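You operate a simulated robot arm through the tools that you are given. There is no shell and no other tool. Be economical: measure what you need, move in short steps, check, and stop when the job is done.

The job below is to be done with a simulated two-armed robot. You get a single attempt, and the scene is never put back.

TASK
Stack the numbered cylinder that says "56" from the wooden drawer bench top on top of the numbered cylinder labelled "59". Open the top blue drawer, take the steel waste can and put it in the inside of the top blue drawer, then shut the drawer. Take the grey tab from the top shelf of the tote rack and put it on the stand top under the blue chute. Open the upper middle blue drawer, put the black-grip blue plate in the inside of the upper middle blue drawer and shut the drawer again. Take the silver air cylinder and put it on the long grey board. Open the track cover. Do these in any order.

Only the result counts: the job must be done as asked and must still hold three seconds after the hand-in. Knocking over, shifting, dropping, spilling or breaking anything else fails it. A push-on lid holds only when it is set on centred and level and pressed home; a screw cap is set on level and turned clockwise until tight.

THE ROBOT
Two 7-joint arms with two-finger parallel grippers on one trunk, on a base that drives. Base frame: it is fixed to the floor where the robot stands at the start and does not move with it; the origin is under the middle of the robot, x ahead of it, y to its left, z up; the surface under the hand at the start is at about z = 0.88. Readings come in m, rad, newtons and seconds.
The left shoulder is at the start at [0.11, 0.169, 1.511], the right one opposite. With the tool pointing down near the work surface each hand reaches from about 0.4 to 0.72 m from the robot's upright axis, wherever it stands, measured 20 degrees to its own side. Places, roughly: black-grip blue plate (6x9x5 cm) [0.9, 1.3, 0.9]; grey tab (5x3x2 cm) [0.8, 2.1, 1.2]; inside of the top blue drawer [0.8, -0.1, 0.7]; inside of the upper middle blue drawer [0.8, -0.1, 0.5]; long grey board (39x13x3 cm) [1.1, 3.4, 1]; numbered cylinder [0.75, 0.25, 1]; silver air cylinder (15x4x4 cm) [0.8, -0.1, 0.9]; stand top under the blue chute (17x13 cm) [-2.88, 0.7, 0.92]; steel waste can [1, 0.25, 1]; top blue drawer [0.7, -0.1, 0.7]; track cover [-2.4, 0.4, 1.1]; upper middle blue drawer [0.7, -0.1, 0.5]. Payload 1.57 kg a hand.
The tool frame of a hand sits at the grasp point between the pads (the TCP): z along the fingers, y along the line on which they close. The tips reach 0.03 m beyond it. The gripper opens to 0.08 m. The fingers are 0.017 m wide and 0.012 m thick; the gripper's body (0.04 by 0.082 m) begins 0.08 m behind the TCP.
Orientation is that of the tool frame in the base frame, as [roll, pitch, yaw] about the fixed x, y, z axes, in that order (R = Rz(yaw) Ry(pitch) Rx(roll)). With the fingers straight down and closing along the base's y, the tool's x points along the base's -x, its y along +y and its z along -z.

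THE INTERFACE
- The arms move only by the tool jog_arm. It takes "left_commands", "right_commands" or both (then of equal length, played together; a hand with none holds still); each is a list of rows, each a list of 3 entries, a list of its own where there are three numbers: the turn, a rotation vector about the tool's x, y, z in rad, then the shift along the tool's x, y, z in m, then the finger opening in m, from 0 to 0.08. In form: [[[ax, ay, az], [dx, dy, dz], hand], ...]. A call has 1 to 12 rows; each row shifts and turns the commanded pose from where the row before left it, along the tool's axes as they then stand. A row lasts 0.2 s, in which the tool goes at most 0.05 m and 0.15 rad; a call with a longer step from one row to the next is refused whole, and so is a gripper value outside its range. Where a pose cannot be reached the arm comes as near as it can. A force on the tool above 40 N (or 10 N above the force at the start of the call, whichever is more), or a blocked arm, ends the call early, and 0.2 s more pass. Each finger travels about 0.072 m/s and halts on what it meets, pressing with about 40 N; the grip force reading is that of the motor and also rises with nothing between the fingers. The clock runs only during rows and for 0.2 s after the last one: add rows that do not move to give the fingers time. It gives the time, the measured TCP pose, the force on the tool (base axes), the opening and the grip force at its end, in the units of the frame above (readings bear some noise), with the torque about the TCP (base axes, N m) and any sound that the robot's microphone picked up.
- Cameras (640 x 400 px; columns grow to the right, rows downward): "scene" is now at [0.1405, 0.006, 1.6753]; the picture's right is [0.11, -0.99, 0.00], its down [-0.90, -0.10, -0.43] and it looks along [0.43, 0.05, -0.90] (base axes); focal length 280 px, centre (320, 200). "left" rides on the left gripper at [0.072, 0.007, -0.122] in its tool frame; the picture's right is [-0.09, 1.00, 0.00], its down [-0.84, -0.08, -0.54] and it looks along [-0.54, -0.05, 0.84] (tool axes); focal length 238 px, centre (320, 200). "right" rides on the right gripper at [0.072, -0.007, -0.122] in its tool frame; the picture's right is [0.09, 1.00, 0.00], its down [-0.84, 0.08, -0.54] and it looks along [-0.54, 0.05, 0.84] (tool axes); focal length 238 px, centre (320, 200).
- get_image(camera): a new picture of that camera. No time passes.
- move_column(by): slides the trunk up (or, below 0, down) by that many m; the arms and the scene camera ride with it, the base frame stays. It gives what a move gives, with no picture.
- base_move(legs): drives the robot by 1 to 6 legs, each [ahead, left, turn to the left] in m, m and rad, along the robot's own axes; the way and the turn of a leg run together, so that a leg with both is an arc; at most 1.5 m and 3.142 rad a leg. The arms and the cameras ride along, it lands a little off, and it stops where it bumps. It gives what a move gives.
- pan_tilt(pan, tilt): turns the head with the scene camera to pan (to the left, within 1.501 rad either way) and tilt (down, from -0.506 to 1.204), counted from straight ahead of the robot. It gives what a move gives.
- locate(camera, pixels): there is no depth. For up to 12 entries [column, row, z] of the newest picture of that camera ("zoom" is the newest enlarged one), the place [x, y] in the base frame at which the ray of that pixel passes the height z, good to about 0.002 m. No time passes.
- enlarge(camera, box): a new picture of the part [left, top, right, bottom] of that camera's present view, enlarged. No time passes.
- job_done(): hands the job in; it is judged then, once.

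Keep the steps short. Do not move on a guess: measure, check each grasp and each placing, and mend mistakes. In all there are 145 turns and 190 pictures (those below and enlarged ones count). Leave the grippers open and the arms clear of the work at the hand-in unless told otherwise, and finish with a single line.

The tools are called as name(argument=value, ...) on one line, values as JSON. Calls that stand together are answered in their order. jog_arm: Moves the arms, as the interface text tells. Its arguments: {"type":"object","properties":{"left_commands":{"type":"array","items":{"type":"array"}},"right_commands":{"type":"array","items":{"type":"array"}}},"required":[]} The other tools are called the same way: move_column (by) slides the trunk up or down; base_move (legs) drives the base; pan_tilt (pan, tilt) turns the head that bears the scene camera; get_image (camera) takes a picture; locate (camera, pixels) gives the place at which the rays of pixels pass given heights; enlarge (camera, box) takes an enlarged picture of a part of a camera's view; job_done () hands the job in.

At the start:

```text
time_s: 0.0
left_position: [0.6377, 0.3149, 1.1682]
left_tcp_rot: [3.141, 0.0, -3.14]
left_force: [-0.3, -0.6, 0.8]
left_moment: [0.01, -0.01, -0.01]
left_grip_width: 0.08
left_finger_force: 0.2
right_position: [0.679, -0.161, 1.1679]
right_tcp_rot: [3.141, 0.0, 3.141]
right_force: [0.1, -0.1, 0.2]
right_moment: [0.01, 0.0, 0.05]
right_grip_width: 0.0797
right_finger_force: 0.1
trunk travel left (down, up): [-0.825, 0.065]
robot x, y, heading: [0.0034, 0.0007, -0.0]
head pan, tilt: [0.11, 1.127]
```

scene: 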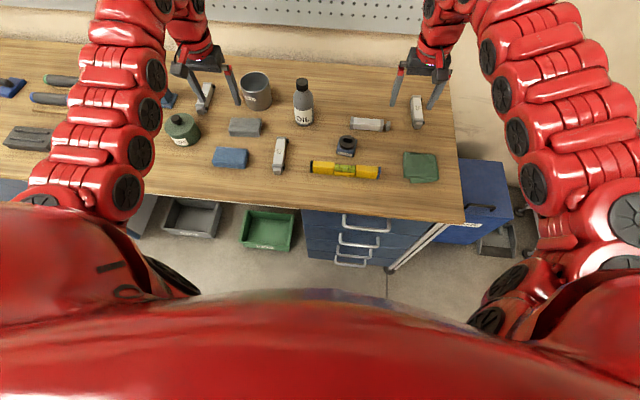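
right: 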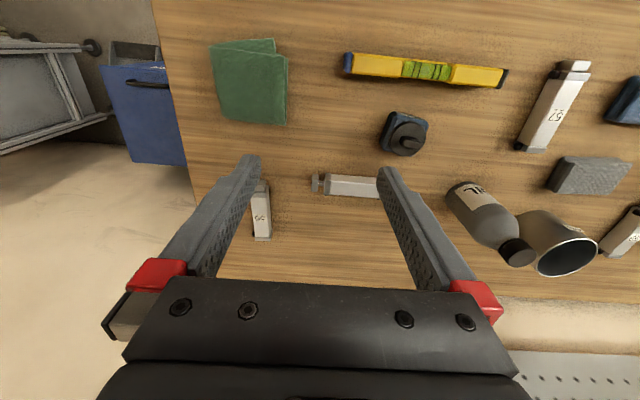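
left: 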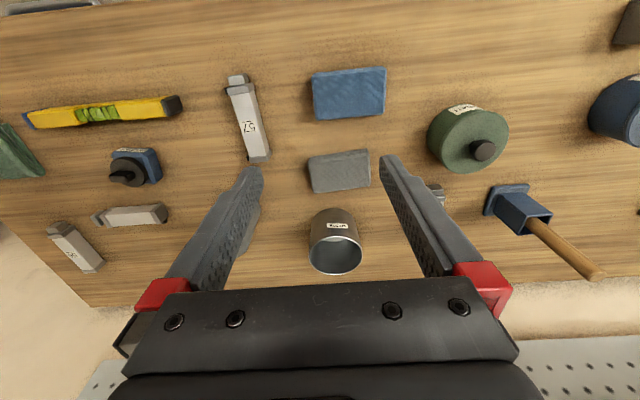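

I see several labelled cylinders on the bench; I'll enlarge to read the labels.

enlarge(camera="scene", box=[140, 60, 300, 180])

enlarge(camera="scene", box=[290, 70, 470, 270])

enlarge(camera="right", box=[230, 50, 640, 270])

enlarge(camera="left", box=[0, 60, 300, 280])

```text
3.33 times, centred on (220, 120) of scene
```

zoom: 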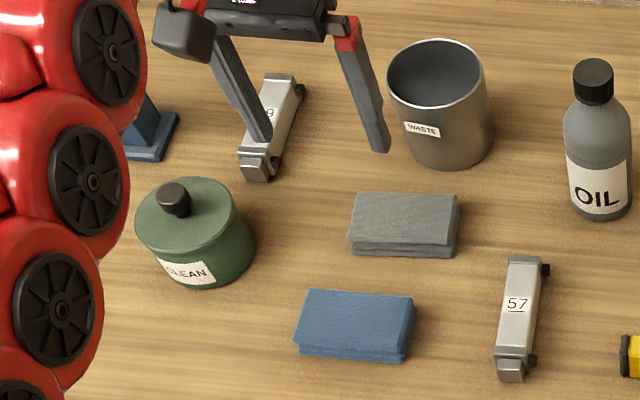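

```text
2.00 times, centred on (380, 170) of scene
```

zoom: 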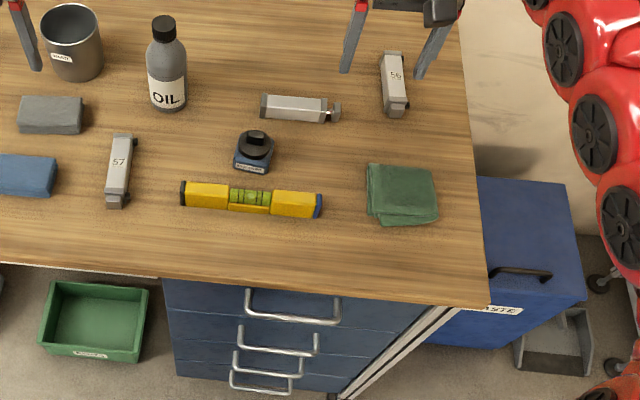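

```text
1.56 times, centred on (435, 160) of right
```

zoom: 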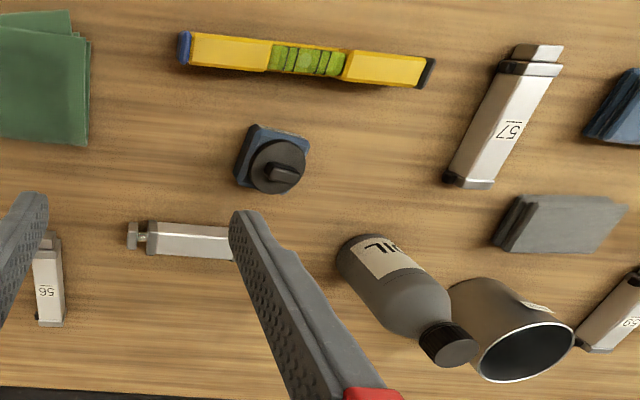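

```text
1.82 times, centred on (150, 170) of left
```

zoom: 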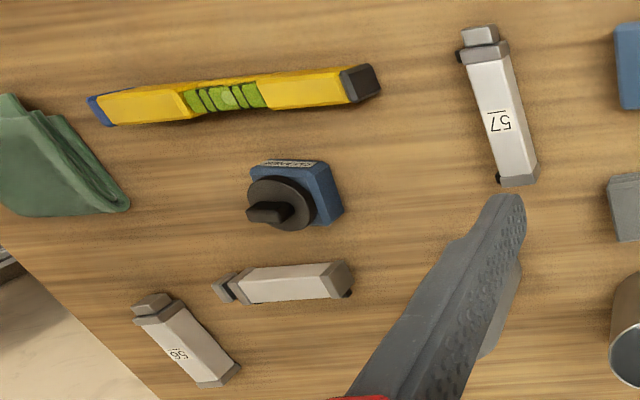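

Identified: "56" at right (~418,112), "59" at left under the left gripper (~205,98), unnumbered silver cylinder (~370,124). I measure these and look around by panning.

locate(camera="scene", pixels=[[417, 96, 0.91], [418, 128, 0.9], [208, 84, 0.91], [201, 113, 0.9], [351, 123, 0.9], [390, 126, 0.9], [256, 78, 0.98], [257, 108, 0.88], [464, 222, 0.88], [100, 190, 0.88], [448, 80, 0.88], [300, 55, 0.88]])

pan_tilt(pan=1.2, tilt=0.6)

get_image(camera="scene")

pan_tilt(pan=0.3, tilt=0.8)

get_image(camera="scene")

```text
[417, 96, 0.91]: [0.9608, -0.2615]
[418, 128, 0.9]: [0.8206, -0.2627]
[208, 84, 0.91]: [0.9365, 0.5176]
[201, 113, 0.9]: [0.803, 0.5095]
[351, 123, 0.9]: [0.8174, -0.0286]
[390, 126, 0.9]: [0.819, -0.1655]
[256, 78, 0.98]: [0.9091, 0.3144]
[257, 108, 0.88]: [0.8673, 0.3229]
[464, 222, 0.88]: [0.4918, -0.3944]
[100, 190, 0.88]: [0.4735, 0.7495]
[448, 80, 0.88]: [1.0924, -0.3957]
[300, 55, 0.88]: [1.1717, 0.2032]
```

```text
time_s: 1.3
left_position: [0.6389, 0.3146, 1.1684]
left_tcp_rot: [3.141, -0.001, 3.141]
left_force: [-0.5, -0.2, -0.3]
left_moment: [0.04, -0.02, -0.04]
left_grip_width: 0.0798
left_finger_force: 0.2
right_position: [0.6781, -0.1616, 1.1676]
right_tcp_rot: [-3.141, 0.0, 3.141]
right_force: [1.3, -0.2, -0.2]
right_moment: [0.0, 0.02, 0.02]
right_grip_width: 0.08
right_finger_force: 0.2
trunk travel left (down, up): [-0.825, 0.065]
robot x, y, heading: [0.0009, -0.0023, -0.001]
head pan, tilt: [1.201, 0.6]
```

```text
182 pictures are left
```

scene: 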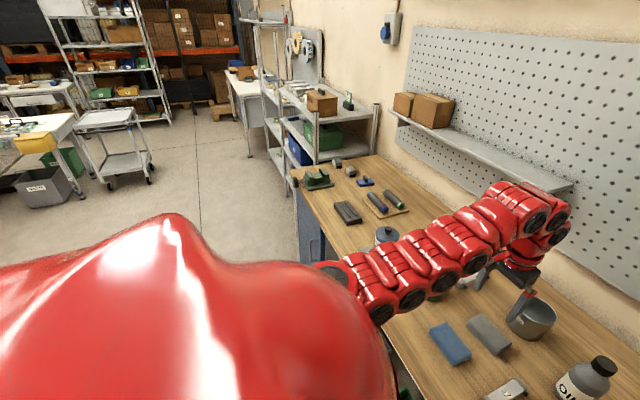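

```text
time_s: 2.5
left_position: [0.6384, 0.3141, 1.1683]
left_tcp_rot: [3.142, 0.002, -3.14]
left_force: [-0.2, -0.6, 0.4]
left_moment: [-0.03, 0.0, -0.04]
left_grip_width: 0.0801
left_finger_force: 0.1
right_position: [0.6777, -0.1608, 1.1667]
right_tcp_rot: [-3.141, 0.0, -3.14]
right_force: [-0.1, 0.4, -0.5]
right_moment: [0.03, -0.01, -0.02]
right_grip_width: 0.0799
right_finger_force: 0.1
trunk travel left (down, up): [-0.825, 0.065]
robot x, y, heading: [-0.0042, -0.001, -0.003]
head pan, tilt: [0.3, 0.799]
```

```text
181 pictures are left
```

scene: 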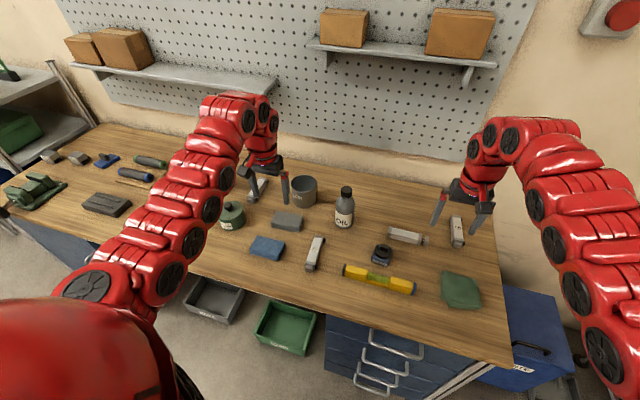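

Table spans x 0.49–1.17. I'll measure the right-hand shelf's front edge for clearance now (pixels 308,45 and 497,67), then drive a little forward and remeasure.

locate(camera="scene", pixels=[[308, 45, 1.3], [308, 45, 1.4], [308, 45, 1.5], [497, 67, 1.3], [497, 67, 1.4], [497, 67, 1.5], [278, 90, 1.2], [278, 90, 1.3], [278, 90, 1.4]])

base_move(legs=[[0.1, 0, 0], [0.1, 0, 0]])

get_image(camera="scene")

get_image(camera="right")

```text
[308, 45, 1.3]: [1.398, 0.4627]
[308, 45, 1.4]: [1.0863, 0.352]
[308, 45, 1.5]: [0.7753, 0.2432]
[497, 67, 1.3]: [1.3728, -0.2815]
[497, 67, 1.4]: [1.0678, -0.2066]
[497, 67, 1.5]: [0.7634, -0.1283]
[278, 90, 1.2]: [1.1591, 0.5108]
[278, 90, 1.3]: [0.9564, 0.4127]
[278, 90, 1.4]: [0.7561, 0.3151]
```

```text
time_s: 4.4
left_position: [0.8355, 0.3151, 1.1684]
left_tcp_rot: [3.141, 0.0, -3.14]
left_force: [-0.3, 0.5, 0.0]
left_moment: [0.03, 0.0, -0.02]
left_grip_width: 0.0797
left_finger_force: 0.0
right_position: [0.8756, -0.1603, 1.1669]
right_tcp_rot: [-3.141, 0.0, -3.139]
right_force: [-0.1, 0.2, -0.1]
right_moment: [-0.03, 0.0, -0.02]
right_grip_width: 0.08
right_finger_force: 0.0
trunk travel left (down, up): [-0.825, 0.065]
robot x, y, heading: [0.1984, 0.0012, 0.002]
head pan, tilt: [0.3, 0.799]
```

```text
180 pictures are left
```

scene: 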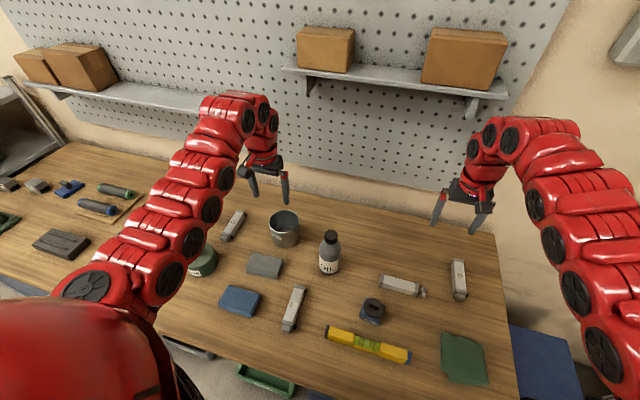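

```text
179 pictures are left
```

right: 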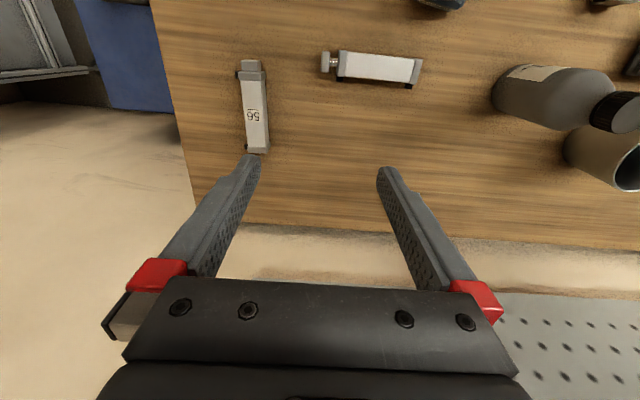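

locate(camera="scene", pixels=[[283, 67, 1.3], [283, 67, 1.4], [508, 97, 1.3], [508, 97, 1.4], [210, 110, 1.3], [210, 110, 1.4]])

enlarge(camera="right", box=[200, 30, 440, 180])

```text
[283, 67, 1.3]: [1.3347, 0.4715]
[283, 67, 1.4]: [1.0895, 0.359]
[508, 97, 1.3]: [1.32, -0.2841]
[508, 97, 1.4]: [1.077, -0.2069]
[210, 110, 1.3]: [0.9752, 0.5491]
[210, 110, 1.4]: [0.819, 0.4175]
```

```text
2.67 times, centred on (320, 105) of right
```

zoom: 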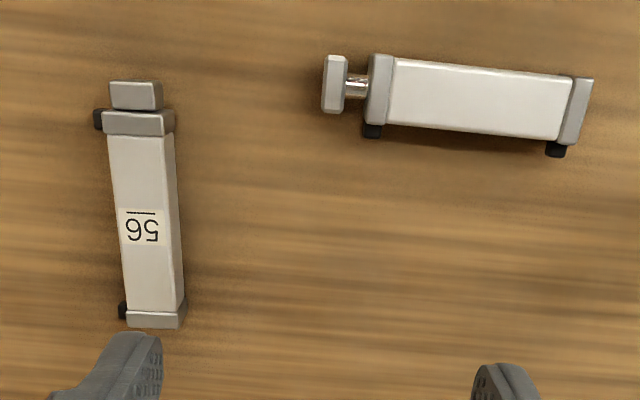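

locate(camera="zoom", pixels=[[108, 138, 0.91], [163, 138, 0.91], [128, 310, 0.91], [175, 308, 0.91], [184, 305, 0.88], [112, 84, 0.9], [156, 84, 0.9], [393, 60, 0.91], [388, 122, 0.91], [568, 75, 0.91], [562, 140, 0.91], [327, 80, 0.9]])

```text
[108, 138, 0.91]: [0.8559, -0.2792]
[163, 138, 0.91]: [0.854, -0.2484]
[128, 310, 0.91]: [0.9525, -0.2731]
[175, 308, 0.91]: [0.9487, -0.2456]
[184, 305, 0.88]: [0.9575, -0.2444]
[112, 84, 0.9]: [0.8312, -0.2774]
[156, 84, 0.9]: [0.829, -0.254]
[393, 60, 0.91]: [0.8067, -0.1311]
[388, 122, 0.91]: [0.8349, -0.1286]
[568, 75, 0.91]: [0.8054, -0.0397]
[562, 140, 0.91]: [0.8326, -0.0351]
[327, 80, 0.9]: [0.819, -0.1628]
```

56 is centred about (0.90, −0.262), about 0.03 wide, axis nearly along x. I move the base a little closer, then read the pose.

base_move(legs=[[0.05, -0.05, 0]])

```text
time_s: 5.4
left_position: [0.842, 0.2814, 1.17]
left_tcp_rot: [3.141, 0.001, 3.141]
left_force: [1.3, -0.6, 0.6]
left_moment: [0.07, 0.08, -0.02]
left_grip_width: 0.08
left_finger_force: 0.2
right_position: [0.8814, -0.194, 1.1679]
right_tcp_rot: [3.141, 0.001, 3.14]
right_force: [-0.7, -0.8, 0.3]
right_moment: [0.09, -0.06, 0.0]
right_grip_width: 0.0799
right_finger_force: 0.0
trunk travel left (down, up): [-0.825, 0.065]
robot x, y, heading: [0.2029, -0.0326, -0.003]
head pan, tilt: [0.3, 0.799]
```

The base bumps the bench at x≈0.203, so that is the limit; I back off a centimetre. Then right hand over 56, descending to z≈1.0, while the left hand rises.

base_move(legs=[[-0.01, 0, 0]])

jog_arm(right_commands=[[[0, 0, -0.05], [-0.02, -0.034, 0], 0.08], [[0, 0, 0], [-0.01, -0.034, 0], 0.08], [[0, 0, 0], [0, 0, 0.045], 0.08], [[0, 0, 0], [0, 0, 0.045], 0.08], [[0, 0, 0], [0, 0, 0.045], 0.08], [[0, 0, 0], [0, 0, 0.03], 0.08], [[0, 0, 0], [0, 0, 0], 0.08]], left_commands=[[[0, 0, 0], [0, 0, -0.03], 0.08], [[0, 0, 0], [0, 0, -0.03], 0.08], [[0, 0, 0], [0, 0, -0.03], 0.08], [[0, 0, 0], [0, 0, -0.01], 0.08], [[0, 0, 0], [0, 0, 0], 0.08], [[0, 0, 0], [0, 0, 0], 0.08], [[0, 0, 0], [0, 0, 0], 0.08]])

get_image(camera="right")

```text
time_s: 6.2
left_position: [0.8344, 0.2815, 1.1667]
left_tcp_rot: [3.141, 0.0, 3.141]
left_force: [1.3, 0.6, 0.8]
left_moment: [-0.02, 0.01, -0.01]
left_grip_width: 0.08
left_finger_force: 0.0
right_position: [0.8751, -0.1935, 1.1663]
right_tcp_rot: [-3.141, -0.004, 3.14]
right_force: [0.0, 0.0, 0.0]
right_moment: [0.0, 0.05, 0.01]
right_grip_width: 0.0801
right_finger_force: 0.0
trunk travel left (down, up): [-0.825, 0.065]
robot x, y, heading: [0.1922, -0.032, -0.002]
head pan, tilt: [0.3, 0.799]
```

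```text
time_s: 7.8
left_position: [0.8343, 0.2825, 1.2619]
left_tcp_rot: [3.141, 0.004, 3.141]
left_force: [0.1, 0.5, -0.4]
left_moment: [0.02, 0.04, 0.0]
left_grip_width: 0.08
left_finger_force: 0.1
left hand out of reach, approached as far as the arm can: row 4
right_position: [0.9049, -0.2618, 1.0027]
right_tcp_rot: [-3.141, 0.0, -3.093]
right_force: [0.4, 0.2, 0.0]
right_moment: [0.02, -0.01, -0.02]
right_grip_width: 0.0799
right_finger_force: 0.1
trunk travel left (down, up): [-0.825, 0.065]
robot x, y, heading: [0.1938, -0.0308, 0.0]
head pan, tilt: [0.3, 0.799]
```

```text
177 pictures are left
```

right: 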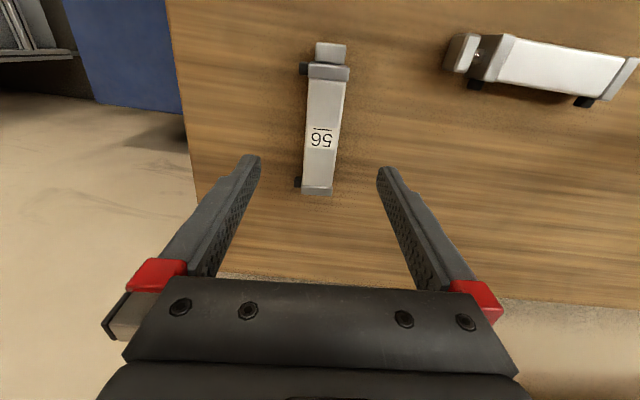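

locate(camera="right", pixels=[[309, 80, 0.91], [346, 80, 0.91], [303, 187, 0.91], [333, 188, 0.91], [318, 45, 0.9], [346, 47, 0.9], [304, 195, 0.88], [331, 196, 0.88]])

```text
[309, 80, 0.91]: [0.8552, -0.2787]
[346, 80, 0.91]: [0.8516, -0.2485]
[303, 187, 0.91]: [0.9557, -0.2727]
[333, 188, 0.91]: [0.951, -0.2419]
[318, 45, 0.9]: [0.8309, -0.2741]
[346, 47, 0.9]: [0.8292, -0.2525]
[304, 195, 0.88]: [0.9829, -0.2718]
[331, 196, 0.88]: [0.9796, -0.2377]
```

56 sits centred at (0.903, −0.261), yaw ≈0.06, top z≈0.91. I descend to TCP z≈0.914 and grip.

jog_arm(right_commands=[[[0, 0, -0.01], [0, 0, 0.045], 0.08], [[0, 0, 0], [0, 0, 0.03], 0.08], [[0, 0, 0], [0, 0, 0.013], 0.08], [[0, 0, 0], [0, 0, 0], 0.02], [[0, 0, 0], [0, 0, 0], 0.02], [[0, 0, 0], [0, 0, 0], 0.02], [[0, 0, 0], [0, 0, 0], 0.02], [[0, 0, 0], [0, 0, 0], 0.02]])

get_image(camera="right")

```text
time_s: 9.6
left_position: [0.8345, 0.2821, 1.2629]
left_tcp_rot: [-3.141, 0.002, 3.14]
left_force: [-0.3, -0.3, 0.4]
left_moment: [-0.01, -0.02, -0.01]
left_grip_width: 0.08
left_finger_force: 0.2
right_position: [0.891, -0.2616, 0.9451]
right_tcp_rot: [3.141, 0.0, -3.084]
right_force: [0.3, -0.3, 0.3]
right_moment: [-0.02, 0.03, -0.01]
right_grip_width: 0.0199
right_finger_force: 0.0
right hand out of reach, approached as far as the arm can: row 1, 2, 3
trunk travel left (down, up): [-0.825, 0.065]
robot x, y, heading: [0.1962, -0.0297, -0.001]
head pan, tilt: [0.3, 0.799]
```

```text
176 pictures are left
```

right: 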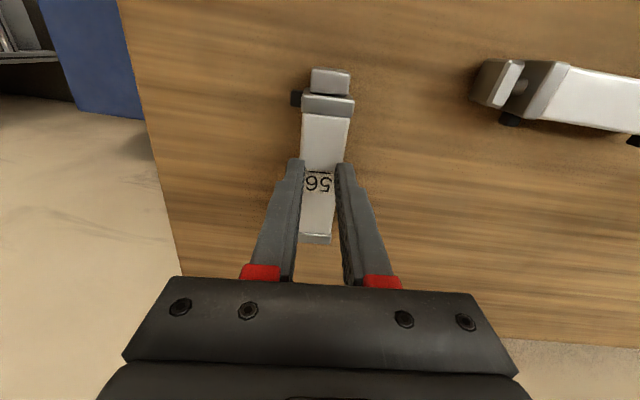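

Out of reach by 3 cm; I reopen, raise the hand, and lower the trunk for more reach.

jog_arm(right_commands=[[[0, 0, 0], [0, 0, 0], 0.08], [[0, 0, 0], [0, 0, 0], 0.08], [[0, 0, 0], [0, 0, 0], 0.08], [[0, 0, 0], [0, 0, -0.05], 0.08], [[0, 0, 0], [0, 0, -0.05], 0.08], [[0, 0, 0], [0, 0, -0.05], 0.08], [[0, 0, 0], [0, 0, -0.03], 0.08]])

move_column(by=-0.13)

```text
time_s: 11.2
left_position: [0.8326, 0.2827, 1.2616]
left_tcp_rot: [3.142, 0.003, 3.14]
left_force: [-0.2, 0.4, 0.0]
left_moment: [-0.05, 0.01, -0.01]
left_grip_width: 0.0801
left_finger_force: 0.2
right_position: [0.8876, -0.2612, 1.1234]
right_tcp_rot: [-3.142, -0.002, -3.082]
right_force: [-0.6, 0.0, 0.2]
right_moment: [-0.02, 0.03, 0.03]
right_grip_width: 0.0801
right_finger_force: 0.1
trunk travel left (down, up): [-0.825, 0.065]
robot x, y, heading: [0.1968, -0.0343, 0.001]
head pan, tilt: [0.3, 0.799]
```

```text
time_s: 12.8
left_position: [0.8349, 0.283, 1.1328]
left_tcp_rot: [-3.141, 0.003, 3.139]
left_force: [0.8, -0.7, -0.1]
left_moment: [0.03, 0.02, 0.0]
left_grip_width: 0.0799
left_finger_force: 0.1
right_position: [0.8894, -0.2609, 0.9939]
right_tcp_rot: [-3.141, -0.003, -3.083]
right_force: [0.0, -0.3, 0.2]
right_moment: [0.03, -0.01, 0.0]
right_grip_width: 0.08
right_finger_force: 0.0
trunk travel left (down, up): [-0.695, 0.195]
robot x, y, heading: [0.1899, -0.0291, 0.001]
head pan, tilt: [0.3, 0.799]
```

jog_arm(right_commands=[[[0, 0, 0], [-0.014, 0, 0.03], 0.08], [[0, 0, 0], [0, 0, 0.03], 0.08], [[0, 0, 0], [0, 0, 0.019], 0.08], [[0, 0, 0], [0, 0, 0], 0.08]])

get_image(camera="right")

```text
time_s: 13.8
left_position: [0.8338, 0.2822, 1.1324]
left_tcp_rot: [3.141, 0.003, 3.139]
left_force: [-0.5, -1.0, 0.1]
left_moment: [0.0, -0.02, 0.01]
left_grip_width: 0.0801
left_finger_force: 0.1
right_position: [0.9035, -0.2606, 0.9142]
right_tcp_rot: [-3.14, -0.002, -3.085]
right_force: [0.4, 0.4, 0.2]
right_moment: [0.0, 0.01, 0.02]
right_grip_width: 0.0802
right_finger_force: 0.0
trunk travel left (down, up): [-0.695, 0.195]
robot x, y, heading: [0.1921, -0.0307, 0.001]
head pan, tilt: [0.3, 0.799]
```

```text
175 pictures are left
```

right: 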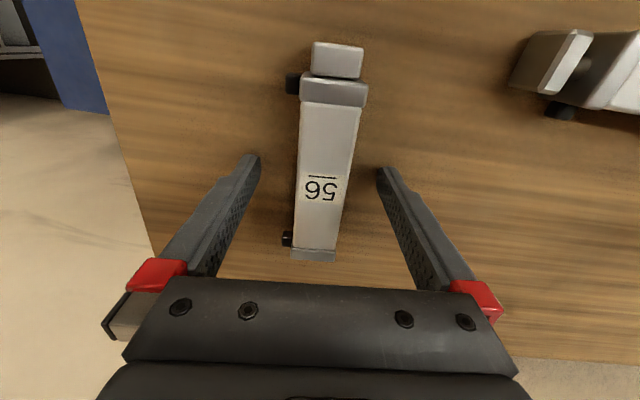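

The hand straddles 56 at the middle. I close and lift.

jog_arm(right_commands=[[[0, 0, 0], [0, 0, 0], 0.015], [[0, 0, 0], [0, 0, 0], 0.015], [[0, 0, 0], [0, 0, 0], 0.015], [[0, 0, 0], [0, 0, 0], 0.015], [[0, 0, 0], [0, 0, 0], 0.015], [[0, 0, 0], [0, 0, -0.02], 0.015], [[0, 0, 0], [0, 0, -0.04], 0.015], [[0, 0, 0], [0, 0, -0.05], 0.015], [[0, 0, 0], [0, 0, -0.05], 0.015]])

get_image(camera="right")

get_image(camera="left")

```text
time_s: 15.8
left_position: [0.8344, 0.2826, 1.1323]
left_tcp_rot: [3.14, 0.005, 3.141]
left_force: [-0.3, 0.2, 0.4]
left_moment: [0.03, -0.01, 0.0]
left_grip_width: 0.08
left_finger_force: 0.1
right_position: [0.9028, -0.26, 1.0742]
right_tcp_rot: [3.141, 0.0, -3.083]
right_force: [0.9, 0.3, -2.4]
right_moment: [0.0, -0.03, -0.01]
right_grip_width: 0.0322
right_finger_force: 40.2
trunk travel left (down, up): [-0.695, 0.195]
robot x, y, heading: [0.192, -0.0314, -0.001]
head pan, tilt: [0.3, 0.799]
```

```text
174 pictures are left
```

right: 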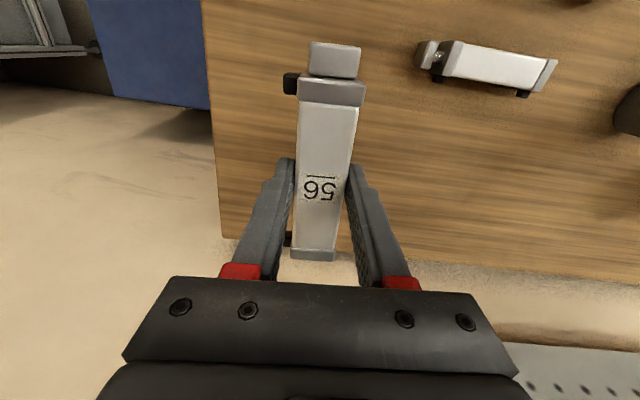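

```text
173 pictures are left
```

left: 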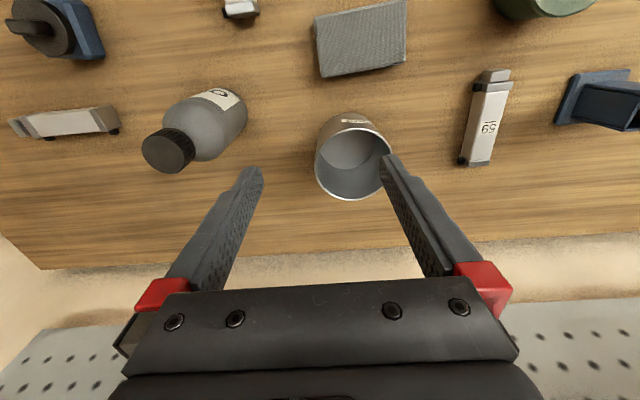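

56 is held (width 0.032). I measure 59 from the left picture, then back off and check the floor to the left for bins.

locate(camera="left", pixels=[[473, 84, 0.91], [509, 82, 0.91], [461, 161, 0.91], [490, 163, 0.91], [479, 72, 0.9], [508, 70, 0.9], [145, 150, 1.06], [350, 155, 0.98]])

base_move(legs=[[-0.25, 0, 0]])

pan_tilt(pan=0.7, tilt=1.0)

get_image(camera="scene")

```text
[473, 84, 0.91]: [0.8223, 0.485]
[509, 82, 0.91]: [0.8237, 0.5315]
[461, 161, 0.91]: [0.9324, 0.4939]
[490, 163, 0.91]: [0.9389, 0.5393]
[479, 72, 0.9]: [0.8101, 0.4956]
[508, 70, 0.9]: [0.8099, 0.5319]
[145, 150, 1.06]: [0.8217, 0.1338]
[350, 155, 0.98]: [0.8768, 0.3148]
```

```text
time_s: 17.6
left_position: [0.5863, 0.284, 1.1319]
left_tcp_rot: [3.141, 0.001, -3.141]
left_force: [0.2, 0.0, -0.3]
left_moment: [-0.03, 0.01, 0.03]
left_grip_width: 0.0801
left_finger_force: 0.1
right_position: [0.6573, -0.2584, 1.0731]
right_tcp_rot: [3.14, -0.003, -3.08]
right_force: [-0.4, 0.8, -1.8]
right_moment: [-0.02, 0.0, -0.02]
right_grip_width: 0.0324
right_finger_force: 40.2
trunk travel left (down, up): [-0.695, 0.195]
robot x, y, heading: [-0.0541, -0.0309, 0.001]
head pan, tilt: [0.3, 0.799]
```

```text
time_s: 18.4
left_position: [0.5852, 0.2836, 1.1321]
left_tcp_rot: [-3.141, 0.001, -3.14]
left_force: [0.5, -0.1, -0.5]
left_moment: [0.01, 0.0, 0.03]
left_grip_width: 0.0802
left_finger_force: 0.1
right_position: [0.6561, -0.2589, 1.0731]
right_tcp_rot: [-3.141, -0.002, -3.08]
right_force: [0.4, -0.8, -2.8]
right_moment: [0.03, 0.0, -0.01]
right_grip_width: 0.0326
right_finger_force: 39.7
trunk travel left (down, up): [-0.695, 0.195]
robot x, y, heading: [-0.0535, -0.0327, -0.0]
head pan, tilt: [0.7, 1.0]
```

```text
172 pictures are left
```

scene: 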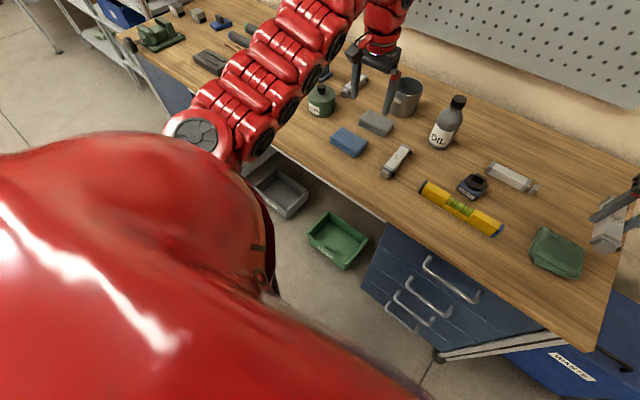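

locate(camera="scene", pixels=[[343, 270, 0.0], [309, 244, 0.0], [343, 264, 0.1], [286, 219, 0.0], [437, 357, 0.0], [364, 288, 0.3], [385, 225, 0.88], [205, 115, 0.88], [175, 105, 0.5]])

```text
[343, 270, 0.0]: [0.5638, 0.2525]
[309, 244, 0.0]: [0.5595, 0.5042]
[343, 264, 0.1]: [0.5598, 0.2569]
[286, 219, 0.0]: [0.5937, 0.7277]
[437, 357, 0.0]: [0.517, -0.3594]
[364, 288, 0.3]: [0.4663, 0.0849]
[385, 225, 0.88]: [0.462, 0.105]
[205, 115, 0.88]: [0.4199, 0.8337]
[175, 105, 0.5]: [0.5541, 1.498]
```

Bins are behind the bench edge, so the lane is clear. I raise 56 slightly and drive left 0.77 m.

base_move(legs=[[0, 0.77, 0]])

get_image(camera="right")

get_image(camera="scene")

```text
time_s: 22.6
left_position: [0.585, 1.0541, 1.1323]
left_tcp_rot: [-3.141, 0.003, -3.14]
left_force: [-0.1, 1.0, 0.7]
left_moment: [0.0, -0.02, 0.0]
left_grip_width: 0.0802
left_finger_force: 0.2
right_position: [0.6555, 0.5116, 1.0744]
right_tcp_rot: [3.142, -0.003, -3.081]
right_force: [0.1, 0.1, -1.7]
right_moment: [0.02, 0.0, 0.03]
right_grip_width: 0.0322
right_finger_force: 39.8
trunk travel left (down, up): [-0.695, 0.195]
robot x, y, heading: [-0.0541, 0.736, 0.001]
head pan, tilt: [0.7, 1.0]
```

```text
171 pictures are left
```

right: 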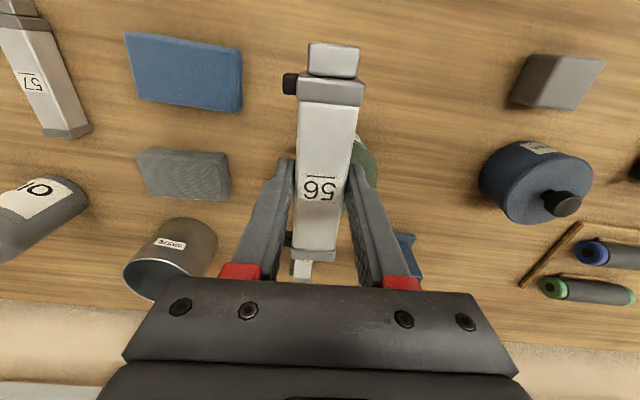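

```text
170 pictures are left
```

scene: 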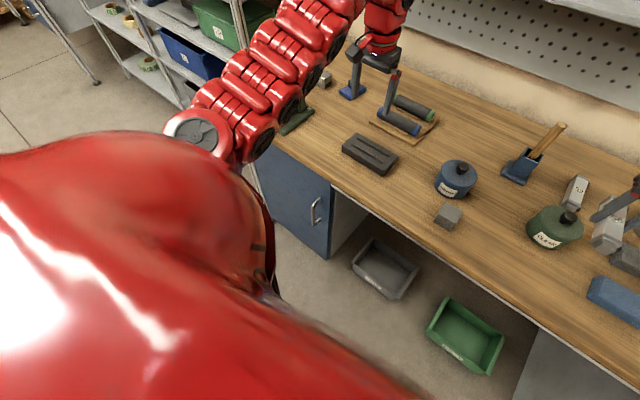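

pan_tilt(pan=0.0, tilt=0.8)

get_image(camera="scene")

```text
time_s: 23.7
left_position: [0.5842, 1.0534, 1.1327]
left_tcp_rot: [-3.141, 0.004, -3.139]
left_force: [0.5, 0.4, 0.7]
left_moment: [-0.01, 0.01, 0.02]
left_grip_width: 0.0798
left_finger_force: 0.0
right_position: [0.6555, 0.5107, 1.0725]
right_tcp_rot: [-3.142, -0.002, -3.078]
right_force: [0.6, -0.6, -2.4]
right_moment: [0.03, -0.02, -0.03]
right_grip_width: 0.0322
right_finger_force: 40.3
trunk travel left (down, up): [-0.695, 0.195]
robot x, y, heading: [-0.0522, 0.7377, 0.008]
head pan, tilt: [0.0, 0.799]
```

```text
169 pictures are left
```

scene: 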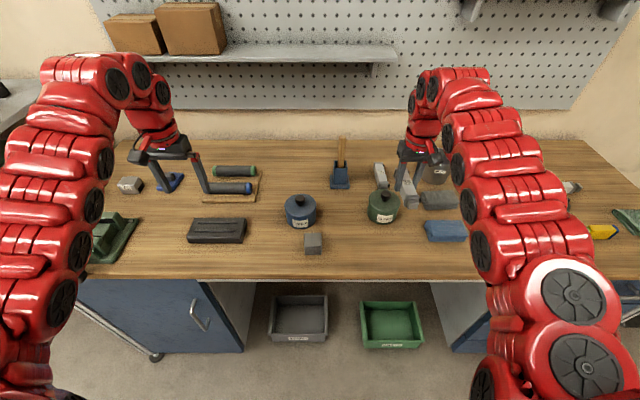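

enlarge(camera="scene", box=[340, 140, 460, 215])

```text
5.33 times, centred on (400, 178) of scene
```

zoom: 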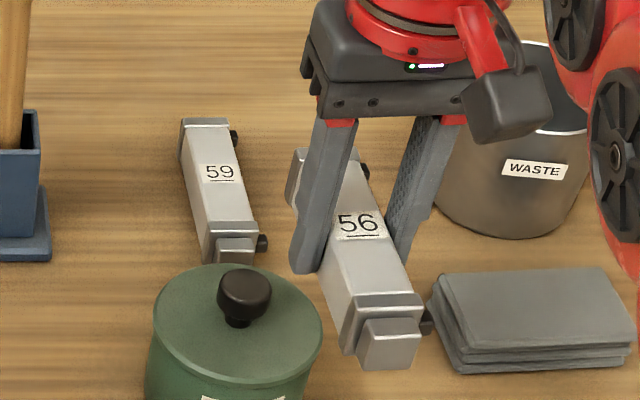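

locate(camera="zoom", pixels=[[182, 127, 0.912], [229, 124, 0.912], [207, 232, 0.912], [258, 224, 0.912], [216, 264, 0.88], [218, 242, 0.905], [252, 240, 0.905], [235, 270, 0.98], [160, 285, 0.96], [322, 310, 0.96]])

```text
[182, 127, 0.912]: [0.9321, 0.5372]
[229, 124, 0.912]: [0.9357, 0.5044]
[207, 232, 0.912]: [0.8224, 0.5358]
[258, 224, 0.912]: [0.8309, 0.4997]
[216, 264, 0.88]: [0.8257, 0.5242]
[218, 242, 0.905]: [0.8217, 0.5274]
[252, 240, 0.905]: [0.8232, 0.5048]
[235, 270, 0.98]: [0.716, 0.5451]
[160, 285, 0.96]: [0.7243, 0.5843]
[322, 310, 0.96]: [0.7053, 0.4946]
```

59 centre ≈ (0.880, 0.518), yaw ≈0.04. I drive forward 0.225 so 56 hangs over it, and check from the head camera.

base_move(legs=[[0.225, 0.006, -0.006]])

get_image(camera="right")

enlarge(camera="scene", box=[320, 180, 500, 300])

```text
time_s: 25.4
left_position: [0.808, 1.0547, 1.1312]
left_tcp_rot: [3.141, 0.004, 3.136]
left_force: [0.8, -0.6, -0.1]
left_moment: [0.0, -0.02, -0.02]
left_grip_width: 0.0798
left_finger_force: 0.0
right_position: [0.8742, 0.5122, 1.0731]
right_tcp_rot: [-3.141, 0.001, -3.087]
right_force: [-0.1, -0.7, -2.9]
right_moment: [-0.03, 0.01, -0.02]
right_grip_width: 0.0326
right_finger_force: 39.8
trunk travel left (down, up): [-0.695, 0.195]
robot x, y, heading: [0.1676, 0.742, -0.008]
head pan, tilt: [0.0, 0.799]
```

```text
167 pictures are left
```

right: 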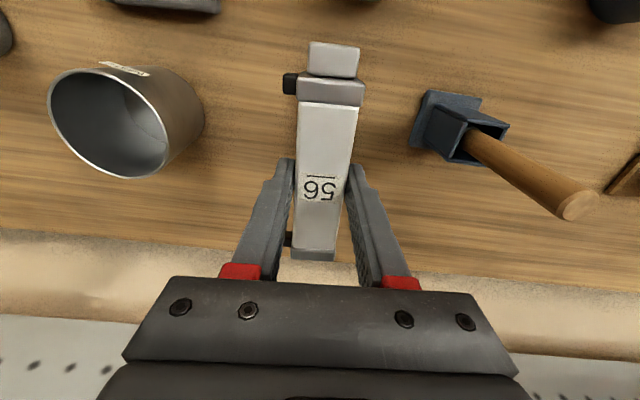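

```text
3.33 times, centred on (410, 240) of scene
```

zoom: 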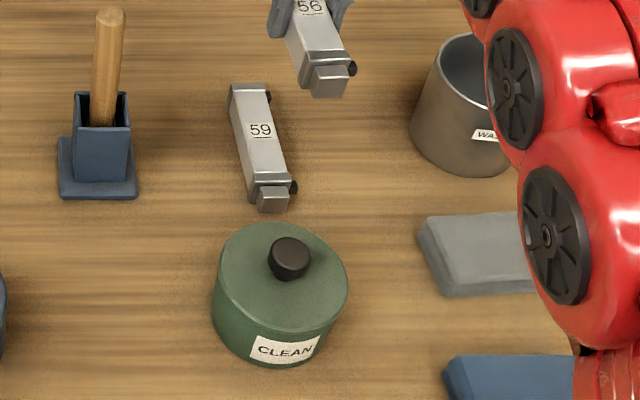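

locate(camera="zoom", pixels=[[230, 91, 0.912], [268, 89, 0.912], [252, 181, 0.912], [292, 178, 0.912], [260, 194, 0.905], [288, 192, 0.905]])

enlarge(camera="scene", box=[350, 150, 450, 240])

```text
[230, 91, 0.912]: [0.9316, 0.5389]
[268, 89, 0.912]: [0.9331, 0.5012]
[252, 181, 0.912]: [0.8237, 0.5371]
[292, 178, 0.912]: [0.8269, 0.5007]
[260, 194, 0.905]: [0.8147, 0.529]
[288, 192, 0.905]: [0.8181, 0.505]
```

```text
4.44 times, centred on (400, 195) of scene
```

zoom: 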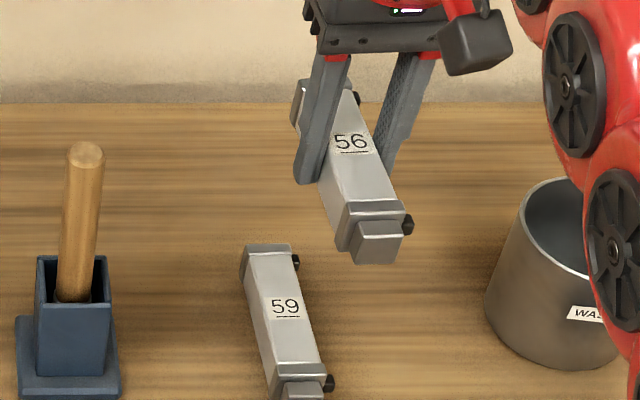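

59 axis: far (0.932, 0.520), near (0.825, 0.519). I align and descend to TCP z≈0.965, then inspect.

jog_arm(right_commands=[[[0, 0, 0.03], [-0.006, 0.006, 0.03], 0.015], [[0, 0, 0], [0, 0, 0.04], 0.015], [[0, 0, 0], [0, 0, 0.03], 0.015], [[0, 0, 0], [0, 0, 0.008], 0.015], [[0, 0, 0], [0, 0, 0], 0.015]])

enlarge(camera="scene", box=[350, 170, 450, 260])

get_image(camera="right")

```text
time_s: 26.6
left_position: [0.8088, 1.0552, 1.132]
left_tcp_rot: [-3.141, 0.002, 3.135]
left_force: [-1.0, -0.1, 0.3]
left_moment: [0.0, 0.0, 0.02]
left_grip_width: 0.0802
left_finger_force: 0.0
right_position: [0.8802, 0.5189, 0.9644]
right_tcp_rot: [3.141, -0.001, -3.117]
right_force: [-0.6, -0.1, -1.9]
right_moment: [0.0, 0.02, 0.01]
right_grip_width: 0.0324
right_finger_force: 40.1
trunk travel left (down, up): [-0.695, 0.195]
robot x, y, heading: [0.1685, 0.7458, -0.003]
head pan, tilt: [0.0, 0.799]
```

```text
4.44 times, centred on (400, 215) of scene
```

zoom: 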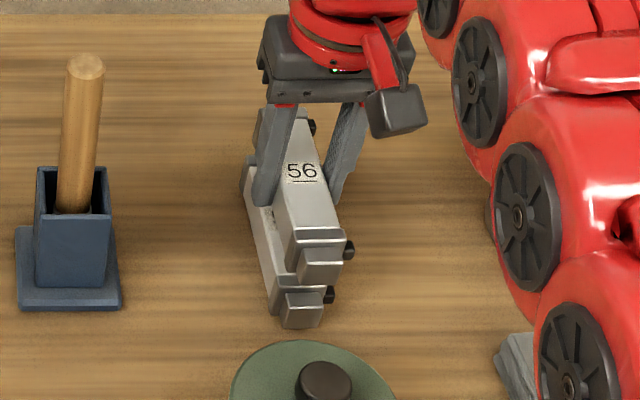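

```text
163 pictures are left
```

right: 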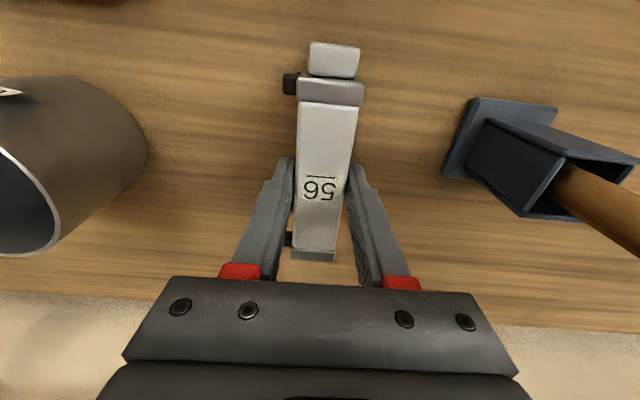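

locate(camera="zoom", pixels=[[283, 294, 0.905], [324, 292, 0.905], [301, 252, 0.956], [344, 250, 0.956], [291, 239, 0.962], [344, 233, 0.962], [272, 286, 0.912], [244, 170, 0.912], [260, 113, 0.962]])

```text
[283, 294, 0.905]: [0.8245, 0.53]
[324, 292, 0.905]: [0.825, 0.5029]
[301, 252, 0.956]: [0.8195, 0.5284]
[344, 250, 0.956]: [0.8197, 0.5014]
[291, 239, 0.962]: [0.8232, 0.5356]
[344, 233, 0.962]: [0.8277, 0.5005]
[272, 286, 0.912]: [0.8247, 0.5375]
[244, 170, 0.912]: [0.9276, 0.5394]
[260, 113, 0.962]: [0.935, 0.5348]
```

Aligned within 2–3 mm. Nudge +2 mm in y and lower in small steps.

jog_arm(right_commands=[[[0, 0, -0.015], [0, 0.0025, 0.008], 0.015], [[0, 0, 0], [0, 0, 0.004], 0.015], [[0, 0, 0], [0, 0, 0.003], 0.015], [[0, 0, 0], [0, 0, 0.002], 0.015], [[0, 0, 0], [0, 0, 0], 0.015]])

enlarge(camera="scene", box=[370, 200, 430, 250])

```text
time_s: 27.8
left_position: [0.8096, 1.0546, 1.1326]
left_tcp_rot: [-3.141, 0.003, 3.136]
left_force: [1.1, -0.3, 0.1]
left_moment: [0.0, -0.02, 0.01]
left_grip_width: 0.0798
left_finger_force: 0.1
right_position: [0.8805, 0.5208, 0.9478]
right_tcp_rot: [-3.141, 0.0, -3.1]
right_force: [0.9, 0.4, -1.3]
right_moment: [0.04, 0.01, 0.0]
right_grip_width: 0.0325
right_finger_force: 40.3
trunk travel left (down, up): [-0.695, 0.195]
robot x, y, heading: [0.1687, 0.7446, -0.008]
head pan, tilt: [0.0, 0.799]
```

```text
8.00 times, centred on (400, 225) of scene
```

zoom: 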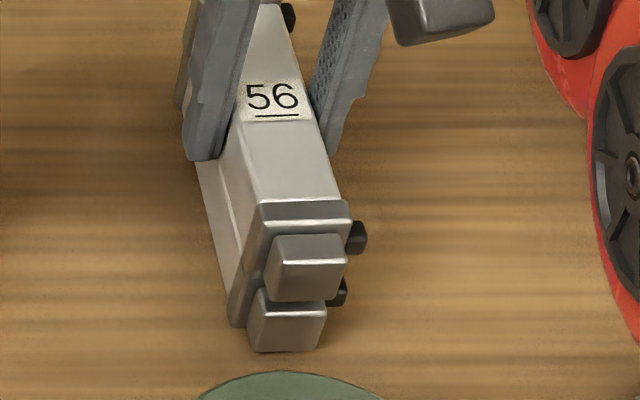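

jog_arm(right_commands=[[[0, 0, 0.01], [0, 0, 0.002], 0.015], [[0, 0, 0], [0, 0, 0.001], 0.015], [[0, 0, 0], [0, 0, 0], 0.015]])

```text
time_s: 28.6
left_position: [0.8069, 1.0559, 1.1318]
left_tcp_rot: [-3.14, 0.003, 3.137]
left_force: [-0.4, 0.5, -0.1]
left_moment: [-0.02, 0.03, -0.01]
left_grip_width: 0.08
left_finger_force: 0.1
right_position: [0.8821, 0.5213, 0.9459]
right_tcp_rot: [-3.141, 0.0, -3.113]
right_force: [1.6, 0.2, 3.1]
right_moment: [-0.01, 0.29, -0.02]
right_grip_width: 0.0323
right_finger_force: 40.4
trunk travel left (down, up): [-0.695, 0.195]
robot x, y, heading: [0.1643, 0.745, -0.009]
head pan, tilt: [0.0, 0.799]
```

Contact is felt (force z −2 → +3). One mm more, then release gently and check.

jog_arm(right_commands=[[[0, 0, 0], [0, 0, 0.001], 0.015], [[0, 0, 0], [0, 0, 0], 0.03], [[0, 0, 0], [0, 0, 0], 0.045], [[0, 0, 0], [0, 0, 0], 0.06], [[0, 0, 0], [0, 0, 0], 0.06]])

enlarge(camera="scene", box=[370, 200, 430, 250])

```text
time_s: 29.8
left_position: [0.8086, 1.0559, 1.132]
left_tcp_rot: [3.141, 0.003, 3.137]
left_force: [-0.4, 0.3, -0.3]
left_moment: [0.02, 0.02, -0.01]
left_grip_width: 0.0798
left_finger_force: 0.0
right_position: [0.8806, 0.5215, 0.9442]
right_tcp_rot: [-3.14, -0.002, -3.112]
right_force: [0.2, 0.0, -1.1]
right_moment: [-0.01, -0.01, -0.01]
right_grip_width: 0.0597
right_finger_force: 0.1
trunk travel left (down, up): [-0.695, 0.195]
robot x, y, heading: [0.1647, 0.7421, -0.007]
head pan, tilt: [0.0, 0.799]
```

```text
8.00 times, centred on (400, 225) of scene
```

zoom: 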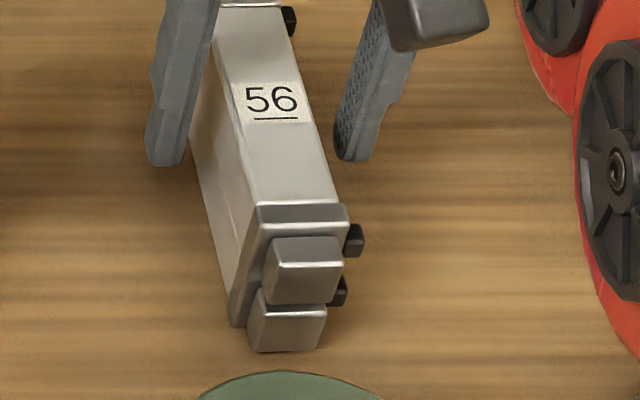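

Stack sits well. I raise the right hand straight up and look at the can with the right camera.

jog_arm(right_commands=[[[0, 0, 0], [0, 0, -0.02], 0.07], [[0, 0, 0], [0, 0, -0.04], 0.07], [[0, 0, 0], [0, 0, -0.05], 0.07], [[0, 0, 0], [0, 0, -0.05], 0.07], [[0, 0, 0], [0, 0, 0], 0.08]])

enlarge(camera="scene", box=[360, 160, 520, 260])

get_image(camera="right")

```text
time_s: 31.0
left_position: [0.8084, 1.0557, 1.1316]
left_tcp_rot: [3.14, 0.001, 3.136]
left_force: [-0.2, -0.6, 0.1]
left_moment: [0.0, 0.01, 0.0]
left_grip_width: 0.0798
left_finger_force: 0.0
right_position: [0.88, 0.5192, 1.1047]
right_tcp_rot: [3.141, -0.003, -3.111]
right_force: [0.4, 0.3, 1.2]
right_moment: [0.0, 0.03, 0.0]
right_grip_width: 0.0797
right_finger_force: 0.1
trunk travel left (down, up): [-0.695, 0.195]
robot x, y, heading: [0.1653, 0.7416, -0.005]
head pan, tilt: [0.0, 0.799]
```

```text
4.00 times, centred on (440, 210) of scene
```

zoom: 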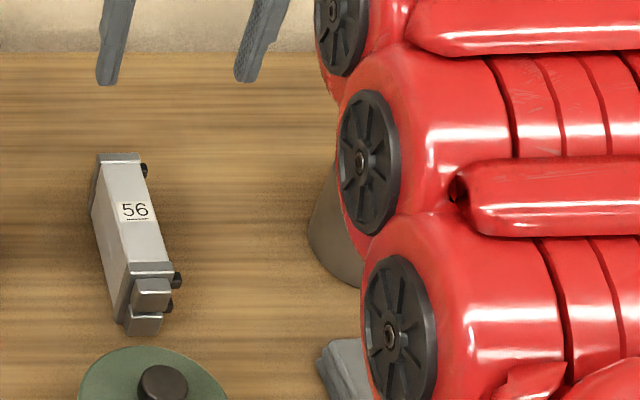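

```text
159 pictures are left
```

right: 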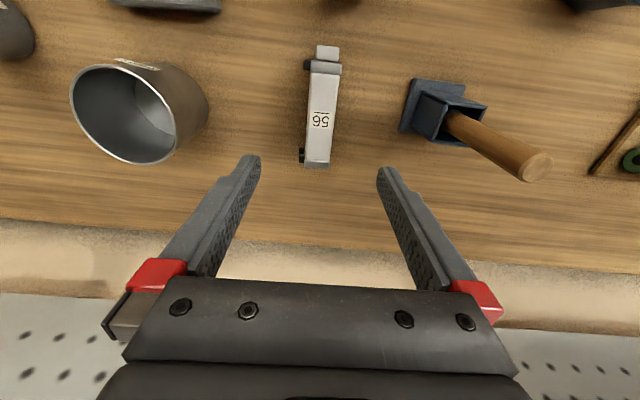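

locate(camera="right", pixels=[[123, 114, 0.96], [123, 114, 0.98], [123, 114, 1.0], [70, 100, 0.98], [176, 128, 0.98], [108, 65, 0.98], [135, 164, 0.98], [208, 110, 0.88], [190, 138, 0.88]])

```text
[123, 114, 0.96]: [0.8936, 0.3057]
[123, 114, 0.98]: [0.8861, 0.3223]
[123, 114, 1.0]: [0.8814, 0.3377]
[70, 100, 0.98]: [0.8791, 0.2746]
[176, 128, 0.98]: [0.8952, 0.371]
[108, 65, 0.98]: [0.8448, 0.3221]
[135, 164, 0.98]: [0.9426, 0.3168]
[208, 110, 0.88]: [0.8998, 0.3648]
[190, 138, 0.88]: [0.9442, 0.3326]
```

Stack done. The can's rim: centre ≈ (0.885, 0.317), z≈0.972, diameter ≈0.095 – wider than the gripper, so I'll grip its left (+y) wall with the right hand. Drive right so the hand is above that wall.

base_move(legs=[[0.006, -0.156, 0.004]])

get_image(camera="right")

```text
time_s: 32.4
left_position: [0.8129, 0.9016, 1.1327]
left_tcp_rot: [-3.14, 0.003, -3.141]
left_force: [-0.5, -1.1, 0.1]
left_moment: [0.0, -0.04, 0.03]
left_grip_width: 0.0801
left_finger_force: 0.1
right_position: [0.8861, 0.3672, 1.1054]
right_tcp_rot: [3.14, 0.0, -3.109]
right_force: [0.4, 0.3, 0.4]
right_moment: [0.02, 0.0, 0.01]
right_grip_width: 0.0798
right_finger_force: 0.0
trunk travel left (down, up): [-0.695, 0.195]
robot x, y, heading: [0.1726, 0.589, 0.004]
head pan, tilt: [0.0, 0.799]
```

```text
158 pictures are left
```

right: 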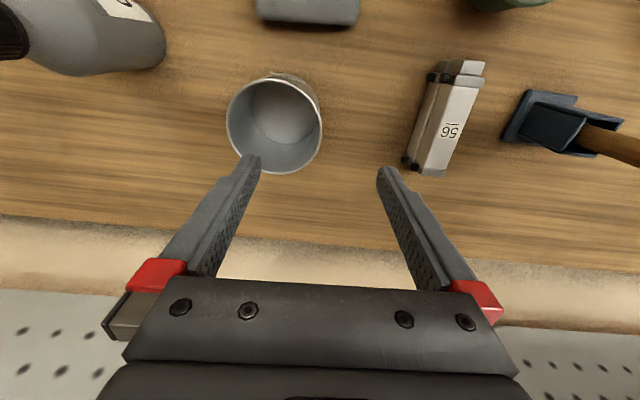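

locate(camera="right", pixels=[[226, 122, 0.972], [321, 126, 0.972], [274, 78, 0.972], [280, 172, 0.972], [319, 100, 0.972], [407, 170, 0.91]])

```text
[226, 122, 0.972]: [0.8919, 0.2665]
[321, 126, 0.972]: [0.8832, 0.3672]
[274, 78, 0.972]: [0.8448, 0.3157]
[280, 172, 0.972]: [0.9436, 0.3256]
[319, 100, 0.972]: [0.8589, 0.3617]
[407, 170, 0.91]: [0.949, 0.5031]
```

+y wall is at (0.893, 0.367), right under the hand. Descend to TCP z≈0.953 and close.

jog_arm(right_commands=[[[0, 0, 0], [-0.007, 0, 0.05], 0.08], [[0, 0, 0], [0, 0, 0.05], 0.08], [[0, 0, 0], [0, 0, 0.035], 0.08], [[0, 0, 0], [0, 0, 0.017], 0.08], [[0, 0, 0], [0, 0, 0], 0.08]])

get_image(camera="right")

```text
refused: row 1 steps farther than a row can; nothing moved
```

```text
157 pictures are left
```

right: 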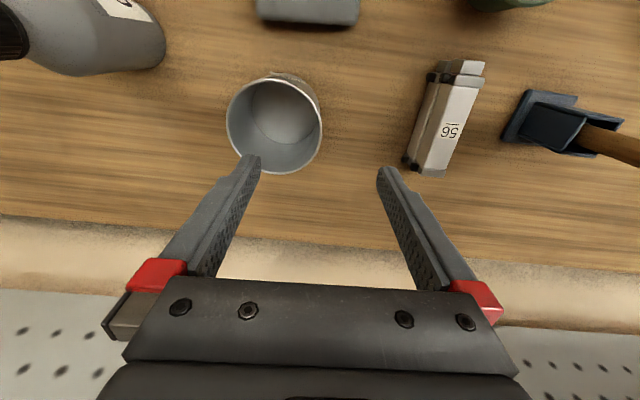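

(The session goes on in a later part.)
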